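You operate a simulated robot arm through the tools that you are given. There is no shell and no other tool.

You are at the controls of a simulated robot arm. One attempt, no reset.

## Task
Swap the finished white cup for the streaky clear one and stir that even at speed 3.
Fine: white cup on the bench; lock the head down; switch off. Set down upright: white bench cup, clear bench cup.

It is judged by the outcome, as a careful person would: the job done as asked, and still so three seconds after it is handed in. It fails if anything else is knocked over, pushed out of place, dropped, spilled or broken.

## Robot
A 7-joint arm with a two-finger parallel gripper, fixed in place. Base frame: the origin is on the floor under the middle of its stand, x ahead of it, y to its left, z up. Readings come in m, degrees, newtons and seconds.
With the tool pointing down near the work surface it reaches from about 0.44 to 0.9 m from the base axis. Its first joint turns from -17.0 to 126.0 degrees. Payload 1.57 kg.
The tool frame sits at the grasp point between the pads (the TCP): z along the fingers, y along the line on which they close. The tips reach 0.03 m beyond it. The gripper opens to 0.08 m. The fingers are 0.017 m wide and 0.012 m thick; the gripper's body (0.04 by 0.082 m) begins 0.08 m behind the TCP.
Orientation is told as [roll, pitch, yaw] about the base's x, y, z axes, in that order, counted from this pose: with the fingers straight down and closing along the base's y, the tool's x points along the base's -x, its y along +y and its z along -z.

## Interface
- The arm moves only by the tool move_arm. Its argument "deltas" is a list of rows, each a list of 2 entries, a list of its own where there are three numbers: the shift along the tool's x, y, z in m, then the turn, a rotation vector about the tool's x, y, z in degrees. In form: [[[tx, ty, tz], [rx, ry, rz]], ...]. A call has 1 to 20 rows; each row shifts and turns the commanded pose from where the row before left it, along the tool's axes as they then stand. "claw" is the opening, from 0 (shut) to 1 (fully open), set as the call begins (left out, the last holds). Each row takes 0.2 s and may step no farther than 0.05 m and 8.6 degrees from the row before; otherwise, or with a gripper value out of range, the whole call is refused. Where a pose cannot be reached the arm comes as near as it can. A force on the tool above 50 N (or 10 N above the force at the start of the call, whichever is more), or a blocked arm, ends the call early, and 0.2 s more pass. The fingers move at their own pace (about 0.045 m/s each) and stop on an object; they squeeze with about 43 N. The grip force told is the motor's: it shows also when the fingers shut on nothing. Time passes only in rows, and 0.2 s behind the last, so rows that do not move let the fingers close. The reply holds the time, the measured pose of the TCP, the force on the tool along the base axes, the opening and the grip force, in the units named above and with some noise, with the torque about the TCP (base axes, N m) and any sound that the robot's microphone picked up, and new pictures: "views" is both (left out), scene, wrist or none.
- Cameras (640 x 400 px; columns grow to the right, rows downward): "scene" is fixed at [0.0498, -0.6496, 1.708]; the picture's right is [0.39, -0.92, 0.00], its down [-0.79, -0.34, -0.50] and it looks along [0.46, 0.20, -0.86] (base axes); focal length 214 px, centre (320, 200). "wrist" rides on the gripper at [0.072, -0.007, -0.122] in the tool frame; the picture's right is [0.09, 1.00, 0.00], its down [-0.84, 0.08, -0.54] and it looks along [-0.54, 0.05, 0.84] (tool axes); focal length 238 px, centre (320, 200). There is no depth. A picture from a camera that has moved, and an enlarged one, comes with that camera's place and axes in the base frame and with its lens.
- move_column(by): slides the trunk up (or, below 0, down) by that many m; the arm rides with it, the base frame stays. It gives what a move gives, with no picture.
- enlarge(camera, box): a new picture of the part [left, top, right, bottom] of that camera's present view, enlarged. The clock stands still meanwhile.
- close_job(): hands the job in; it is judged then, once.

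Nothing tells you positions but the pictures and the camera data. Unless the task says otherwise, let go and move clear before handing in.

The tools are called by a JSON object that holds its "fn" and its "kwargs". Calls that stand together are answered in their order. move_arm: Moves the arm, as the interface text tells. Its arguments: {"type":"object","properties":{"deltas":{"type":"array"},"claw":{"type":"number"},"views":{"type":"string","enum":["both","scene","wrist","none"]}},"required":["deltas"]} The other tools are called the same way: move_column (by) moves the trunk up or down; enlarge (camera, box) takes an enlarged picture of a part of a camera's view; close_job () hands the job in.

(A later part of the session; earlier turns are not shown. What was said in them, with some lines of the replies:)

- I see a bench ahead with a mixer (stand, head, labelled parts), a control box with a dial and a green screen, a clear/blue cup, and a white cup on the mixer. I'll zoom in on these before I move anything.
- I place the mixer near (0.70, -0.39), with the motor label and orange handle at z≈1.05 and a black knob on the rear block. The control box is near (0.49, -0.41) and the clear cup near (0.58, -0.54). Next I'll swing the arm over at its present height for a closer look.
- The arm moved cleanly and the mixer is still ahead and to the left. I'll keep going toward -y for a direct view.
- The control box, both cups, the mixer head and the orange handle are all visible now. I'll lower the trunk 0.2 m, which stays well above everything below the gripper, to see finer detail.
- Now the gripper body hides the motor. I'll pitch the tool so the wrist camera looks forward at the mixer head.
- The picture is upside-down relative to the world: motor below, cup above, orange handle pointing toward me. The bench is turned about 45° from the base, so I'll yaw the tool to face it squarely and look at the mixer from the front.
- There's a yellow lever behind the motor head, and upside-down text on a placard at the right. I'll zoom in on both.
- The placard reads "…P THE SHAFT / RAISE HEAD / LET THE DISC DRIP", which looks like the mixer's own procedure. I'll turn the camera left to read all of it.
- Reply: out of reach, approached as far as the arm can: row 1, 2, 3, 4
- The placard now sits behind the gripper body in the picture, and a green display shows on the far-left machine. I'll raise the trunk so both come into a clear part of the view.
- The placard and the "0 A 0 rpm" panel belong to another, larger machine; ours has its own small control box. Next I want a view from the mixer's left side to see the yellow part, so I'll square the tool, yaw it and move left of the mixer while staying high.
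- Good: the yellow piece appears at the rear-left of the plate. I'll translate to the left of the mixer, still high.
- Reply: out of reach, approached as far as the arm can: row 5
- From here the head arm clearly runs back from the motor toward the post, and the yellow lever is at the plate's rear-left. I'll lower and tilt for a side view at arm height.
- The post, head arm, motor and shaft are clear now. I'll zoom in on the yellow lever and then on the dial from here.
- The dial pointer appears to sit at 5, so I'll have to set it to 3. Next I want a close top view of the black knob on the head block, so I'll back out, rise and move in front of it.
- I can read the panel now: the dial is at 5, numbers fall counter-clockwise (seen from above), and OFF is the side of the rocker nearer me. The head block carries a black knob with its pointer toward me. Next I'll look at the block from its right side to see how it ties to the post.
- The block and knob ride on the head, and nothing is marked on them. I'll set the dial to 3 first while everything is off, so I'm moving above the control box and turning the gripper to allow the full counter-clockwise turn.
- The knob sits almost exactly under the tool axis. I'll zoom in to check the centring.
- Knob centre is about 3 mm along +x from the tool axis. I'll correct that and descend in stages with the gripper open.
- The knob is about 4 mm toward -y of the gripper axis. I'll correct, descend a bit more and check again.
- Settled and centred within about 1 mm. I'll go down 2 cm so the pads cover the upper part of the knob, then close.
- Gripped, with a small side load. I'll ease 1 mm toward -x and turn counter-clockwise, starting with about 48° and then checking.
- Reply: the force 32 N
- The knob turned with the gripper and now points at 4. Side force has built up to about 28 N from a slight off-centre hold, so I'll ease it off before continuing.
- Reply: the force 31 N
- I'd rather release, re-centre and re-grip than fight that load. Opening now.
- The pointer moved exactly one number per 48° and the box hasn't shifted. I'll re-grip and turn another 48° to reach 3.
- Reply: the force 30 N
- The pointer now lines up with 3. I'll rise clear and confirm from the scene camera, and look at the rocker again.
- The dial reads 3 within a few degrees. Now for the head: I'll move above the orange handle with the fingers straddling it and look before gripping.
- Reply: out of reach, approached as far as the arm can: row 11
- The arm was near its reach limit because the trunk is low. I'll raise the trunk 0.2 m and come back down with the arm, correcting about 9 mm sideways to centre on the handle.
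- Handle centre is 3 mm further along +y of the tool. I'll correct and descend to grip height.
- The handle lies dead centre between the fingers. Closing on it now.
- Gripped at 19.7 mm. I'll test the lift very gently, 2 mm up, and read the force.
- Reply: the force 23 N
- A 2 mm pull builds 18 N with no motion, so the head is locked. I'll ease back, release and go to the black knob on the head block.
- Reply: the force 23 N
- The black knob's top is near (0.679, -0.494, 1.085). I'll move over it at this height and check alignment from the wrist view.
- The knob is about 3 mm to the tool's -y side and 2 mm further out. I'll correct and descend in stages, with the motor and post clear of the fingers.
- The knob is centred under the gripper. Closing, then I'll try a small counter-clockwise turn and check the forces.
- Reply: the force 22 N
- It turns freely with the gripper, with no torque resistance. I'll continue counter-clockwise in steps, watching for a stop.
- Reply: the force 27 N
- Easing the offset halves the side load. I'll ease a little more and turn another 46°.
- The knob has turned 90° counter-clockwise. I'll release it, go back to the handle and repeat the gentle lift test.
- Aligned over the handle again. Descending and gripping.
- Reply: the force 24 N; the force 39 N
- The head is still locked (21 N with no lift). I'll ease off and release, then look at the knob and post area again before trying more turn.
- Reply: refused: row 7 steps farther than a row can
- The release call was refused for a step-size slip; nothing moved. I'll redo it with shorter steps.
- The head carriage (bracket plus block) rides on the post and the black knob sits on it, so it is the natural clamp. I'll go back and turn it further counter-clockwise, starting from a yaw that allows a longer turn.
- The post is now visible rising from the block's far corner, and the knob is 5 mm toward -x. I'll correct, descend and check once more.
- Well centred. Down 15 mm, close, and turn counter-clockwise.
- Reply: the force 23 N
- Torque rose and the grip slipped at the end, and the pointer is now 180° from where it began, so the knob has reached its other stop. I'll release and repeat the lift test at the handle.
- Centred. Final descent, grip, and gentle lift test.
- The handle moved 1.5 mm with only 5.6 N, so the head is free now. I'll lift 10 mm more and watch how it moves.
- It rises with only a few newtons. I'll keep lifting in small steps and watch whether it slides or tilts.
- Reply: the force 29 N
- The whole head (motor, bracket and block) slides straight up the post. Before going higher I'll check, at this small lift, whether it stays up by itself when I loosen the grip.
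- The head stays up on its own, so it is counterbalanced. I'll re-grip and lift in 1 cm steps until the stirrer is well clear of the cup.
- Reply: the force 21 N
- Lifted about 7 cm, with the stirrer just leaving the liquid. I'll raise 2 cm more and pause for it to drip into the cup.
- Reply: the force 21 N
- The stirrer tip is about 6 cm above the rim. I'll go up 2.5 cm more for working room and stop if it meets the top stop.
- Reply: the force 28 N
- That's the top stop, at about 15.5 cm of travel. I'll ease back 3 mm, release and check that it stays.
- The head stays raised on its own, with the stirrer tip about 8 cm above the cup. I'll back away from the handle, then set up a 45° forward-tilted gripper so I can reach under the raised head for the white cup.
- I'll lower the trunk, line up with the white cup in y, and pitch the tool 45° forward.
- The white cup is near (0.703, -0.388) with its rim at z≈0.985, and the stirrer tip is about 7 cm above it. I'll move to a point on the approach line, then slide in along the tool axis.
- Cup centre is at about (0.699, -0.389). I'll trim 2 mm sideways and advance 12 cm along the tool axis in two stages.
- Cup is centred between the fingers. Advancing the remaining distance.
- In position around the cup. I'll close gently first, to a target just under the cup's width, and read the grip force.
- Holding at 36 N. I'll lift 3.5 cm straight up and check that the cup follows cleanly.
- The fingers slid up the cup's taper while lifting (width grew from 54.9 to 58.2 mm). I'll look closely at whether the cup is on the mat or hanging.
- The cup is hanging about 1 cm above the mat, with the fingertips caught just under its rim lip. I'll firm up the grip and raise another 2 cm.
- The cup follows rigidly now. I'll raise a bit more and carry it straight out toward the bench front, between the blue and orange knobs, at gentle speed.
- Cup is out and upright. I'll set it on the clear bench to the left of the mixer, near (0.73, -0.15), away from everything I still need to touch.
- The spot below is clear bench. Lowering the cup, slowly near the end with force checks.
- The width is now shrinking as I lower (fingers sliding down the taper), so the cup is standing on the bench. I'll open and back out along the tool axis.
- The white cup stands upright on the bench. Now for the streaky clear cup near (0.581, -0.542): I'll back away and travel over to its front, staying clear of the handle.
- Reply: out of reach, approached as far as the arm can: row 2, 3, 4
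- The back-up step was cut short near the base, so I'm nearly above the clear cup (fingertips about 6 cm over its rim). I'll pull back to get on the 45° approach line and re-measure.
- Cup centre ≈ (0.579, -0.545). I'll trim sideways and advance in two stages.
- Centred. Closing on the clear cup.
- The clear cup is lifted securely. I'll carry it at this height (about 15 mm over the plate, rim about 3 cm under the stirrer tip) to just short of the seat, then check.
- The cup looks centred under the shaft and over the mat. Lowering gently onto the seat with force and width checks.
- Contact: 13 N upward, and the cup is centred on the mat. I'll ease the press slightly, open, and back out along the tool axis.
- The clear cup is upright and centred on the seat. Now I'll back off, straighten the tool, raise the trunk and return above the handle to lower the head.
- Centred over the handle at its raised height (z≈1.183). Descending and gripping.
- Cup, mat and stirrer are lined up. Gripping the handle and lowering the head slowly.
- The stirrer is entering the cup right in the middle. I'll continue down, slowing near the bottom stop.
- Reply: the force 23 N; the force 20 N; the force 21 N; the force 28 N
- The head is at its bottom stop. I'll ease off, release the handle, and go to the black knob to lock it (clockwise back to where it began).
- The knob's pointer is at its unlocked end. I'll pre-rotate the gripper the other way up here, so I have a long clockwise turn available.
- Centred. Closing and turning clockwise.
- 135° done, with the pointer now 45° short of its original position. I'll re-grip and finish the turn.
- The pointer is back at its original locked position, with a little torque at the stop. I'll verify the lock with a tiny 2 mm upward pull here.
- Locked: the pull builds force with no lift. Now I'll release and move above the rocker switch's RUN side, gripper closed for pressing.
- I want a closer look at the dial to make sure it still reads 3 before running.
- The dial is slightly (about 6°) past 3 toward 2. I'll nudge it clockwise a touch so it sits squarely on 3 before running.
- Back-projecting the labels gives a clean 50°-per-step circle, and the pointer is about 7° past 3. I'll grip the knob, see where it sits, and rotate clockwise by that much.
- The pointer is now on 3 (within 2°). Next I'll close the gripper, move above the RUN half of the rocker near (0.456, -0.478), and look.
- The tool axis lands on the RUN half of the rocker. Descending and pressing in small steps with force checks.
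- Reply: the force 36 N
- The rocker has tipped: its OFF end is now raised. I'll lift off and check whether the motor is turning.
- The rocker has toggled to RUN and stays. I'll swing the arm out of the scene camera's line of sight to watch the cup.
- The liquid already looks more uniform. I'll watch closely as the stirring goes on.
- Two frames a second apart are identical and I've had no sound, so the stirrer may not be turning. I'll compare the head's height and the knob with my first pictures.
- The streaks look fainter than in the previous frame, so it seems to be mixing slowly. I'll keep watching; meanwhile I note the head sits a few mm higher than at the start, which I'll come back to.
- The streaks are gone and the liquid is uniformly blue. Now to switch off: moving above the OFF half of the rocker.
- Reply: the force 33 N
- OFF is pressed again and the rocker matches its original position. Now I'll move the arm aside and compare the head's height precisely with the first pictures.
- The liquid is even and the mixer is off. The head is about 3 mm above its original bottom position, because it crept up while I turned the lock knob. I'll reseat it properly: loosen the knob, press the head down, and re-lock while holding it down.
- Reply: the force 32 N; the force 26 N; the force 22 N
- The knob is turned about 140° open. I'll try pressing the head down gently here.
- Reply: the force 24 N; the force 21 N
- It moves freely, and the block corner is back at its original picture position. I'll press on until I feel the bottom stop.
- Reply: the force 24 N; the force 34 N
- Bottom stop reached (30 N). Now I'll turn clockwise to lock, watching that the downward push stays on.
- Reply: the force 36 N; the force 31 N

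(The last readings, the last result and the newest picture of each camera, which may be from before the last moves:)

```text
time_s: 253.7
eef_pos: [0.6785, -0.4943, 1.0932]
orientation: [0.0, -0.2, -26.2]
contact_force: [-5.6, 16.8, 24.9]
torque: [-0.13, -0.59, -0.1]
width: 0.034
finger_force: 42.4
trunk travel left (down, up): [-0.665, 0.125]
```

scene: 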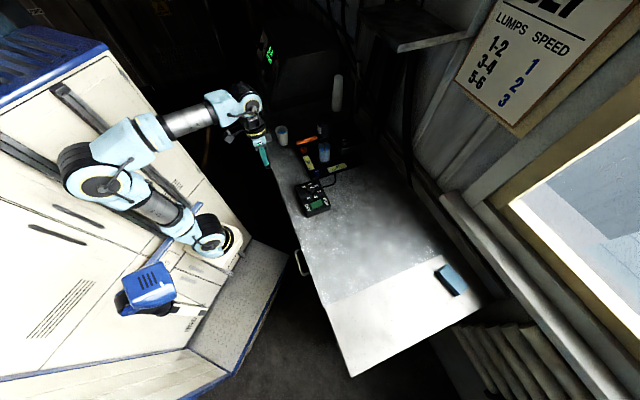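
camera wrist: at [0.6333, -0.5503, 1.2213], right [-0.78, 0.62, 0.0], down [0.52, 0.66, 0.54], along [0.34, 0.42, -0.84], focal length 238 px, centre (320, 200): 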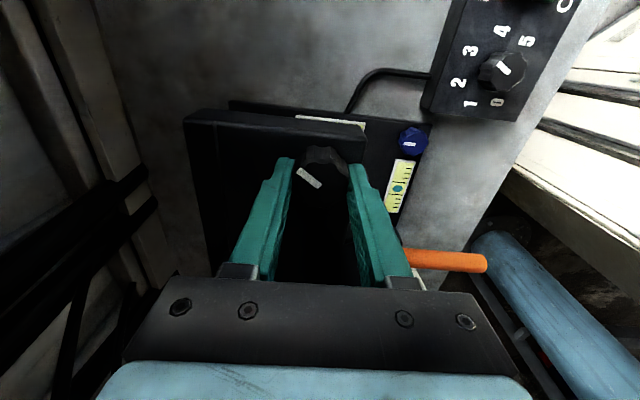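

{"fn": "move_arm", "kwargs": {"deltas": [[[0, 0, 0], [0, 0, 8]], [[0, 0, 0], [0, 0, 8]], [[0, 0, 0], [0, 0, 8]], [[0, 0, 0], [0, 0, 8]], [[0, 0, 0], [0, 0, 8]], [[0, 0, 0], [0, 0, 8]], [[0, 0, 0], [0, 0, 8]], [[0, 0, 0], [0, 0, 7]], [[0, 0, 0], [0, 0, 0]]], "views": "wrist"}}

{"fn": "enlarge", "kwargs": {"camera": "wrist", "box": [220, 90, 420, 230]}}

{"fn": "enlarge", "kwargs": {"camera": "scene", "box": [330, 125, 380, 165]}}

```text
time_s: 255.7
eef_pos: [0.6799, -0.4946, 1.0936]
orientation: [0.1, -0.1, -89.2]
contact_force: [7.9, 11.5, 22.4]
torque: [-0.51, 0.37, -0.17]
width: 0.0342
finger_force: 42.3
trunk travel left (down, up): [-0.665, 0.125]
camera wrist: at [0.6707, -0.4228, 1.2159], right [0.99, 0.11, 0.0], down [0.09, -0.83, 0.54], along [0.06, -0.54, -0.84], focal length 238 px, centre (320, 200)
```

wrist: 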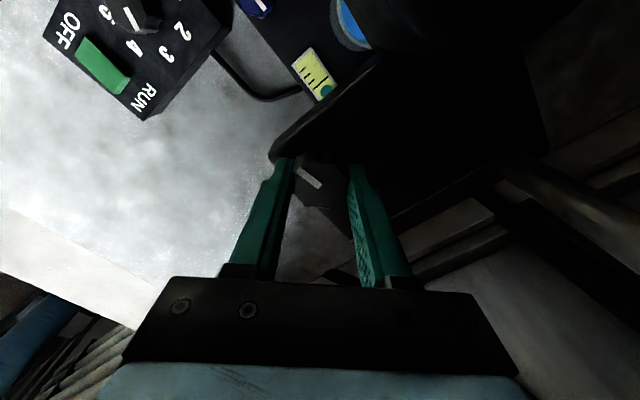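

```text
2.86 times, centred on (320, 160) of wrist
camera zoom: at [0.6707, -0.4228, 1.2159], right [0.99, 0.11, 0.0], down [0.09, -0.83, 0.54], along [0.06, -0.54, -0.84], focal length 681 px, centre (320, 314)
```

zoom: 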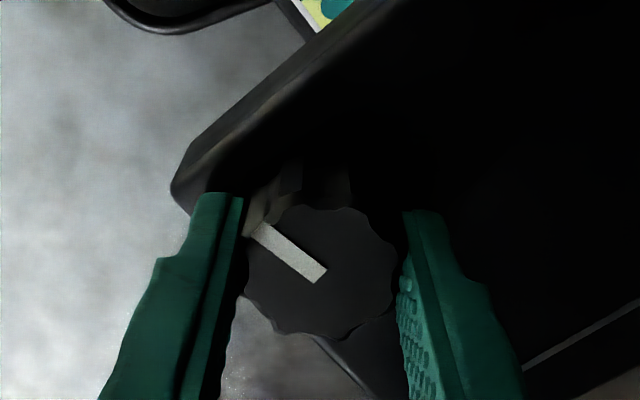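

```text
10.00 times, centred on (355, 145) of scene
camera zoom: at [0.0498, -0.6496, 1.708], right [0.39, -0.92, 0.0], down [-0.79, -0.34, -0.5], along [0.46, 0.2, -0.86], focal length 2145 px, centre (-30, 750)
```

zoom: 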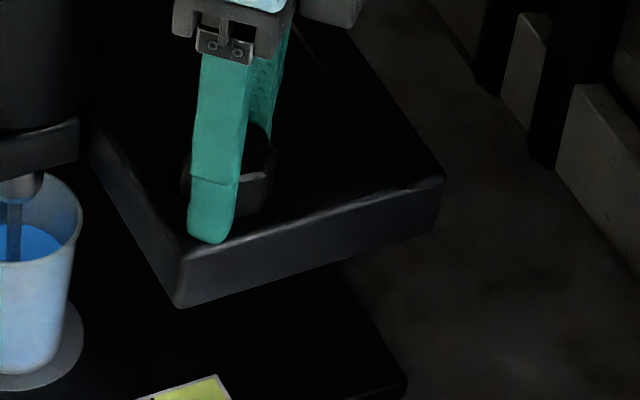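

The head is at its original height and the knob is nearly closed, about 8° short. I'll finish those last degrees.

{"fn": "move_arm", "kwargs": {"deltas": [[[0, 0, 0], [0, 0, 8]], [[0, 0, 0], [0, 0, 3]], [[0, 0, 0], [0, 0, 0]]], "views": "wrist"}}

{"fn": "enlarge", "kwargs": {"camera": "wrist", "box": [220, 90, 420, 230]}}

```text
time_s: 256.4
eef_pos: [0.6784, -0.4964, 1.0934]
orientation: [0.0, -0.1, -100.1]
contact_force: [8.7, 8.0, 23.0]
torque: [-0.07, 0.41, 0.64]
width: 0.0341
finger_force: 41.5
trunk travel left (down, up): [-0.665, 0.125]
camera wrist: at [0.6842, -0.4232, 1.216], right [1.0, -0.08, 0.0], down [-0.07, -0.84, 0.54], along [-0.04, -0.54, -0.84], focal length 238 px, centre (320, 200)
```

wrist: 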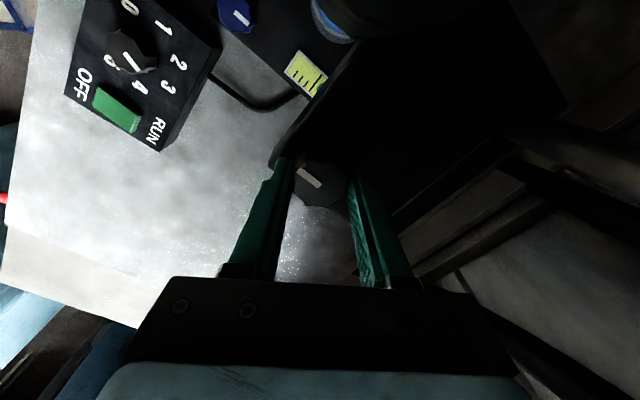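

```text
2.86 times, centred on (320, 160) of wrist
camera zoom: at [0.6842, -0.4232, 1.216], right [1.0, -0.08, 0.0], down [-0.07, -0.84, 0.54], along [-0.04, -0.54, -0.84], focal length 681 px, centre (320, 314)
```

zoom: 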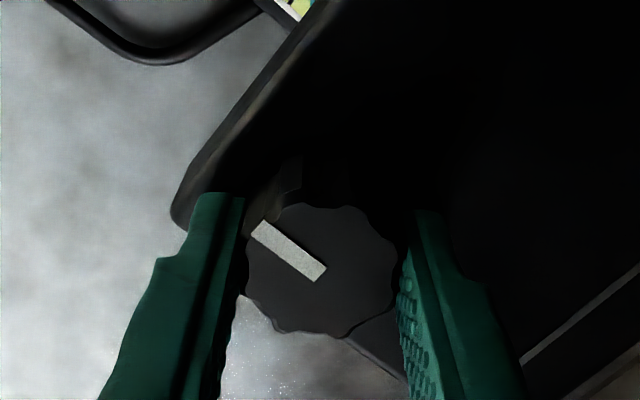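

Firm torque at the stop: the knob is fully locked with the head down. I'll ease the load, release and rise clear.

{"fn": "move_arm", "kwargs": {"deltas": [[[0, 0, -0.0015], [0, 0, -3]], [[0, 0, 0], [0, 0, 0]]], "views": "none"}}

{"fn": "move_arm", "kwargs": {"deltas": [[[0, 0, 0], [0, 0, 0]], [[0, 0, 0], [0, 0, 0]], [[0, 0, 0], [0, 0, 0]], [[0, 0, -0.04], [0, 0, 0]], [[0, 0, -0.04], [0, 0, 0]], [[0, 0, -0.04], [0, 0, 0]], [[0, 0, -0.04], [0, 0, 0]], [[0, 0, 0], [0, 0, -8]], [[0, 0, 0], [0, 0, -8]], [[0, 0, 0], [0, 0, -8]], [[0, 0, 0], [0, 0, -8]], [[0, 0, 0], [0, 0, -8]], [[0, 0, 0], [0, 0, -8]], [[0, 0, 0], [0, 0, -5]], [[0, 0, 0], [0, 0, 0]]], "claw": 1, "views": "both"}}

{"fn": "enlarge", "kwargs": {"camera": "scene", "box": [330, 125, 380, 165]}}

```text
time_s: 257.1
eef_pos: [0.6789, -0.4955, 1.0932]
orientation: [-0.1, 0.0, -97.1]
contact_force: [1.0, 6.7, 7.8]
torque: [-0.8, -0.72, -0.11]
width: 0.0338
finger_force: 41.8
trunk travel left (down, up): [-0.665, 0.125]
```

```text
time_s: 260.2
eef_pos: [0.6788, -0.4962, 1.2536]
orientation: [0.0, 0.0, -44.0]
contact_force: [0.3, 0.6, -0.2]
torque: [-0.01, -0.03, 0.03]
width: 0.0799
finger_force: 0.0
trunk travel left (down, up): [-0.665, 0.125]
camera wrist: at [0.6227, -0.4496, 1.3772], right [0.63, 0.78, 0.0], down [0.66, -0.53, 0.54], along [0.42, -0.34, -0.84], focal length 238 px, centre (320, 200)
```

scene: 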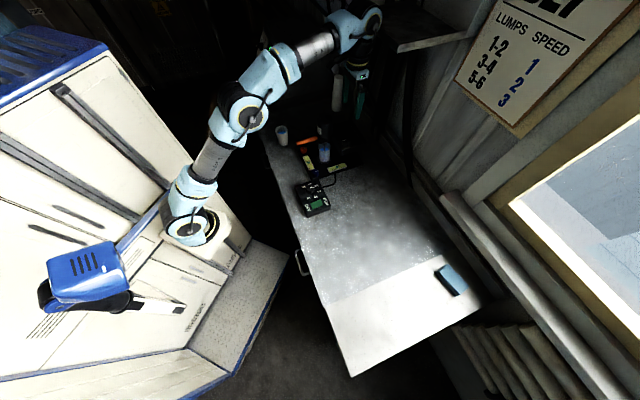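
wrist: 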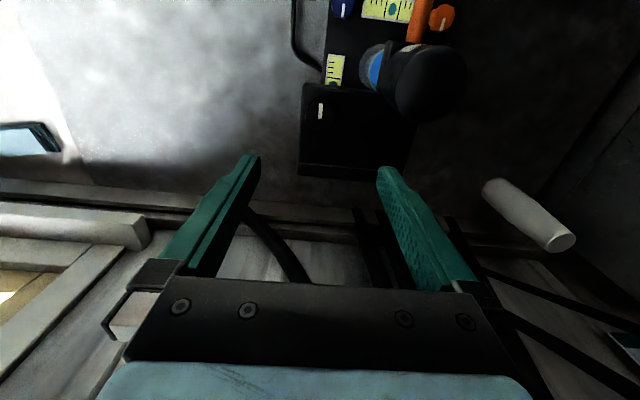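

```text
10.00 times, centred on (355, 145) of scene
camera zoom: at [0.0498, -0.6496, 1.708], right [0.39, -0.92, 0.0], down [-0.79, -0.34, -0.5], along [0.46, 0.2, -0.86], focal length 2145 px, centre (-30, 750)
```

zoom: 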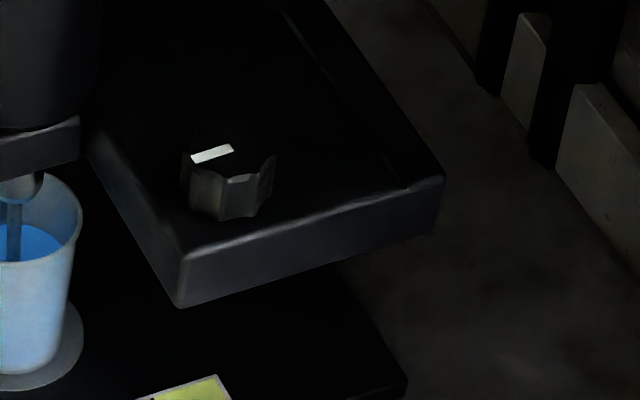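

Head height and knob now match the original pictures exactly. I'll retreat the arm clear and do a final check of everything.

{"fn": "move_arm", "kwargs": {"deltas": [[[0.04, 0, 0], [0, 0, 0]], [[0.04, 0, 0], [0, 0, 0]], [[0.04, 0, 0], [0, 0, 0]], [[0.04, 0, 0], [0, 0, 0]], [[0.04, 0, 0], [0, 0, 0]], [[0.04, 0, 0], [0, 0, 0]], [[0.035, 0.03, 0], [0, 0, 0]], [[0.02, 0.04, 0], [0, 0, 0]], [[0, 0.045, 0], [0, 0, 0]], [[0, 0, 0], [0, 0, 0]]], "views": "both"}}

{"fn": "enlarge", "kwargs": {"camera": "scene", "box": [265, 100, 375, 220]}}

{"fn": "enlarge", "kwargs": {"camera": "scene", "box": [316, 142, 334, 156]}}

{"fn": "enlarge", "kwargs": {"camera": "scene", "box": [295, 175, 335, 220]}}

{"fn": "enlarge", "kwargs": {"camera": "wrist", "box": [220, 40, 480, 240]}}

```text
time_s: 262.4
eef_pos: [0.5469, -0.2093, 1.251]
orientation: [0.0, 0.0, -44.1]
contact_force: [-0.5, 0.0, -0.3]
torque: [0.0, -0.02, 0.02]
width: 0.0796
finger_force: 0.1
trunk travel left (down, up): [-0.665, 0.125]
camera wrist: at [0.4904, -0.1627, 1.3735], right [0.63, 0.78, 0.0], down [0.65, -0.53, 0.54], along [0.42, -0.34, -0.84], focal length 238 px, centre (320, 200)
```

scene: 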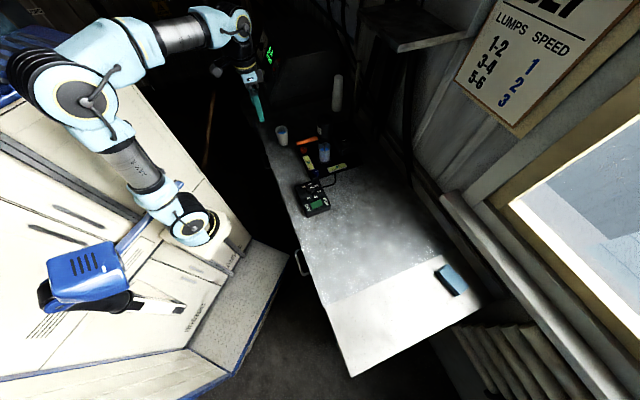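
wrist: 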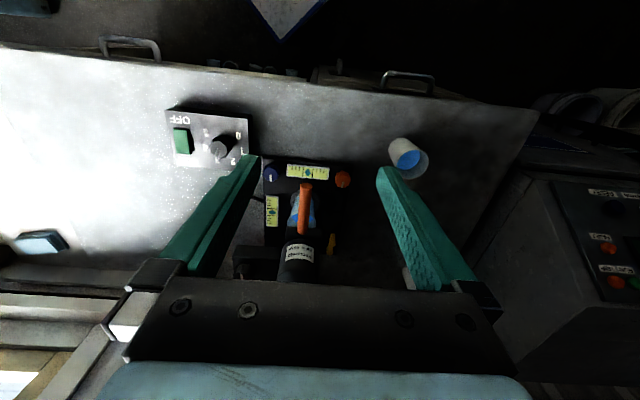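

```text
3.33 times, centred on (320, 160) of scene
camera zoom: at [0.0498, -0.6496, 1.708], right [0.39, -0.92, 0.0], down [-0.79, -0.34, -0.5], along [0.46, 0.2, -0.86], focal length 715 px, centre (320, 333)
```

zoom: 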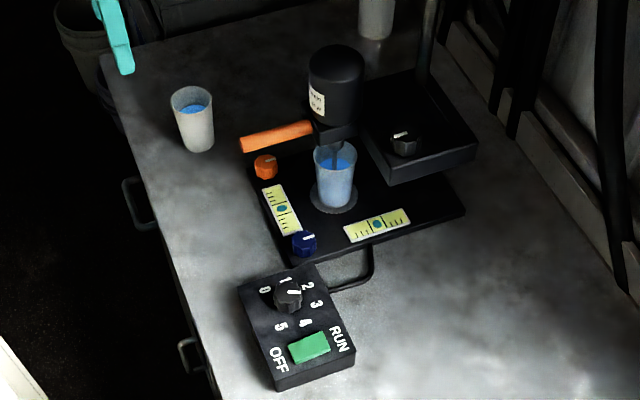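

```text
16.00 times, centred on (325, 149) of scene
camera zoom: at [0.0498, -0.6496, 1.708], right [0.39, -0.92, 0.0], down [-0.79, -0.34, -0.5], along [0.46, 0.2, -0.86], focal length 3432 px, centre (240, 1016)
```

zoom: 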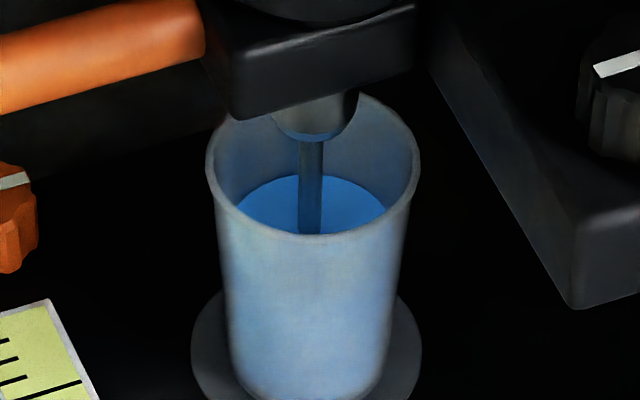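

```text
8.89 times, centred on (315, 198) of scene
camera zoom: at [0.0498, -0.6496, 1.708], right [0.39, -0.92, 0.0], down [-0.79, -0.34, -0.5], along [0.46, 0.2, -0.86], focal length 1906 px, centre (364, 222)
```

zoom: 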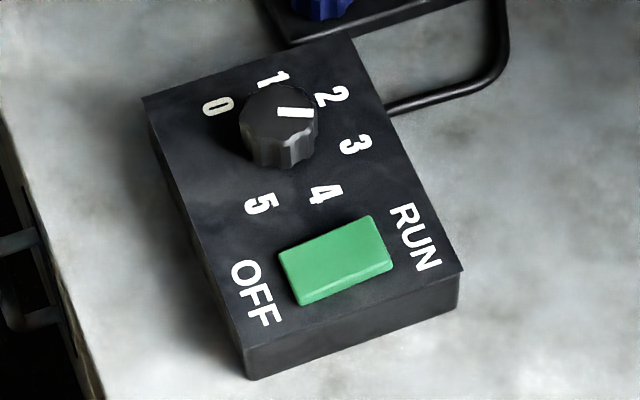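

```text
2.00 times, centred on (350, 140) of wrist
camera zoom: at [0.4904, -0.1627, 1.3735], right [0.63, 0.78, 0.0], down [0.65, -0.53, 0.54], along [0.42, -0.34, -0.84], focal length 477 px, centre (260, 320)
```

zoom: 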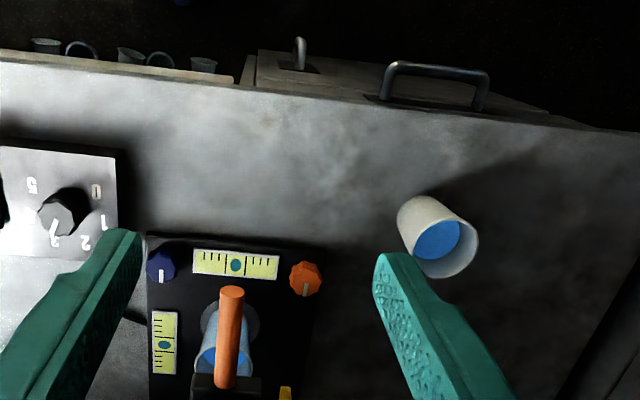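

Everything checks out:
- **White cup:** standing upright on the bench, left of the mixer.
- **Clear cup:** upright on the mixer seat, its liquid evenly blue.
- **Mixer:** head fully down and locked, dial on 3, rocker on OFF.
- **Surroundings:** level bubbles still centred, arm clear.

Handing in.

{"fn": "close_job", "kwargs": {}}

```text
The job is handed in.
```

I swapped the cups, stirred the clear one at speed 3 and handed the job in; no verdict has come back yet.

- **White cup:** it stands upright on the bench, to the left of the mixer.
- **Clear cup:** it stands upright on the mixer seat. I ran it for about 16 seconds with the dial on 3, until the streaks were gone and the liquid looked evenly blue.
- **Mixer head:** it is fully down and locked. It crept up about 3 mm the first time I locked it, so the stirring ran with the head locked at that height. Afterwards I unlocked it, pressed it to the stop and locked it again.
- **Switch:** the rocker is back on OFF.

Nothing was spilled or knocked over, and the mixer's two level bubbles are still centred. The gripper was empty and clear of the bench at hand-in.
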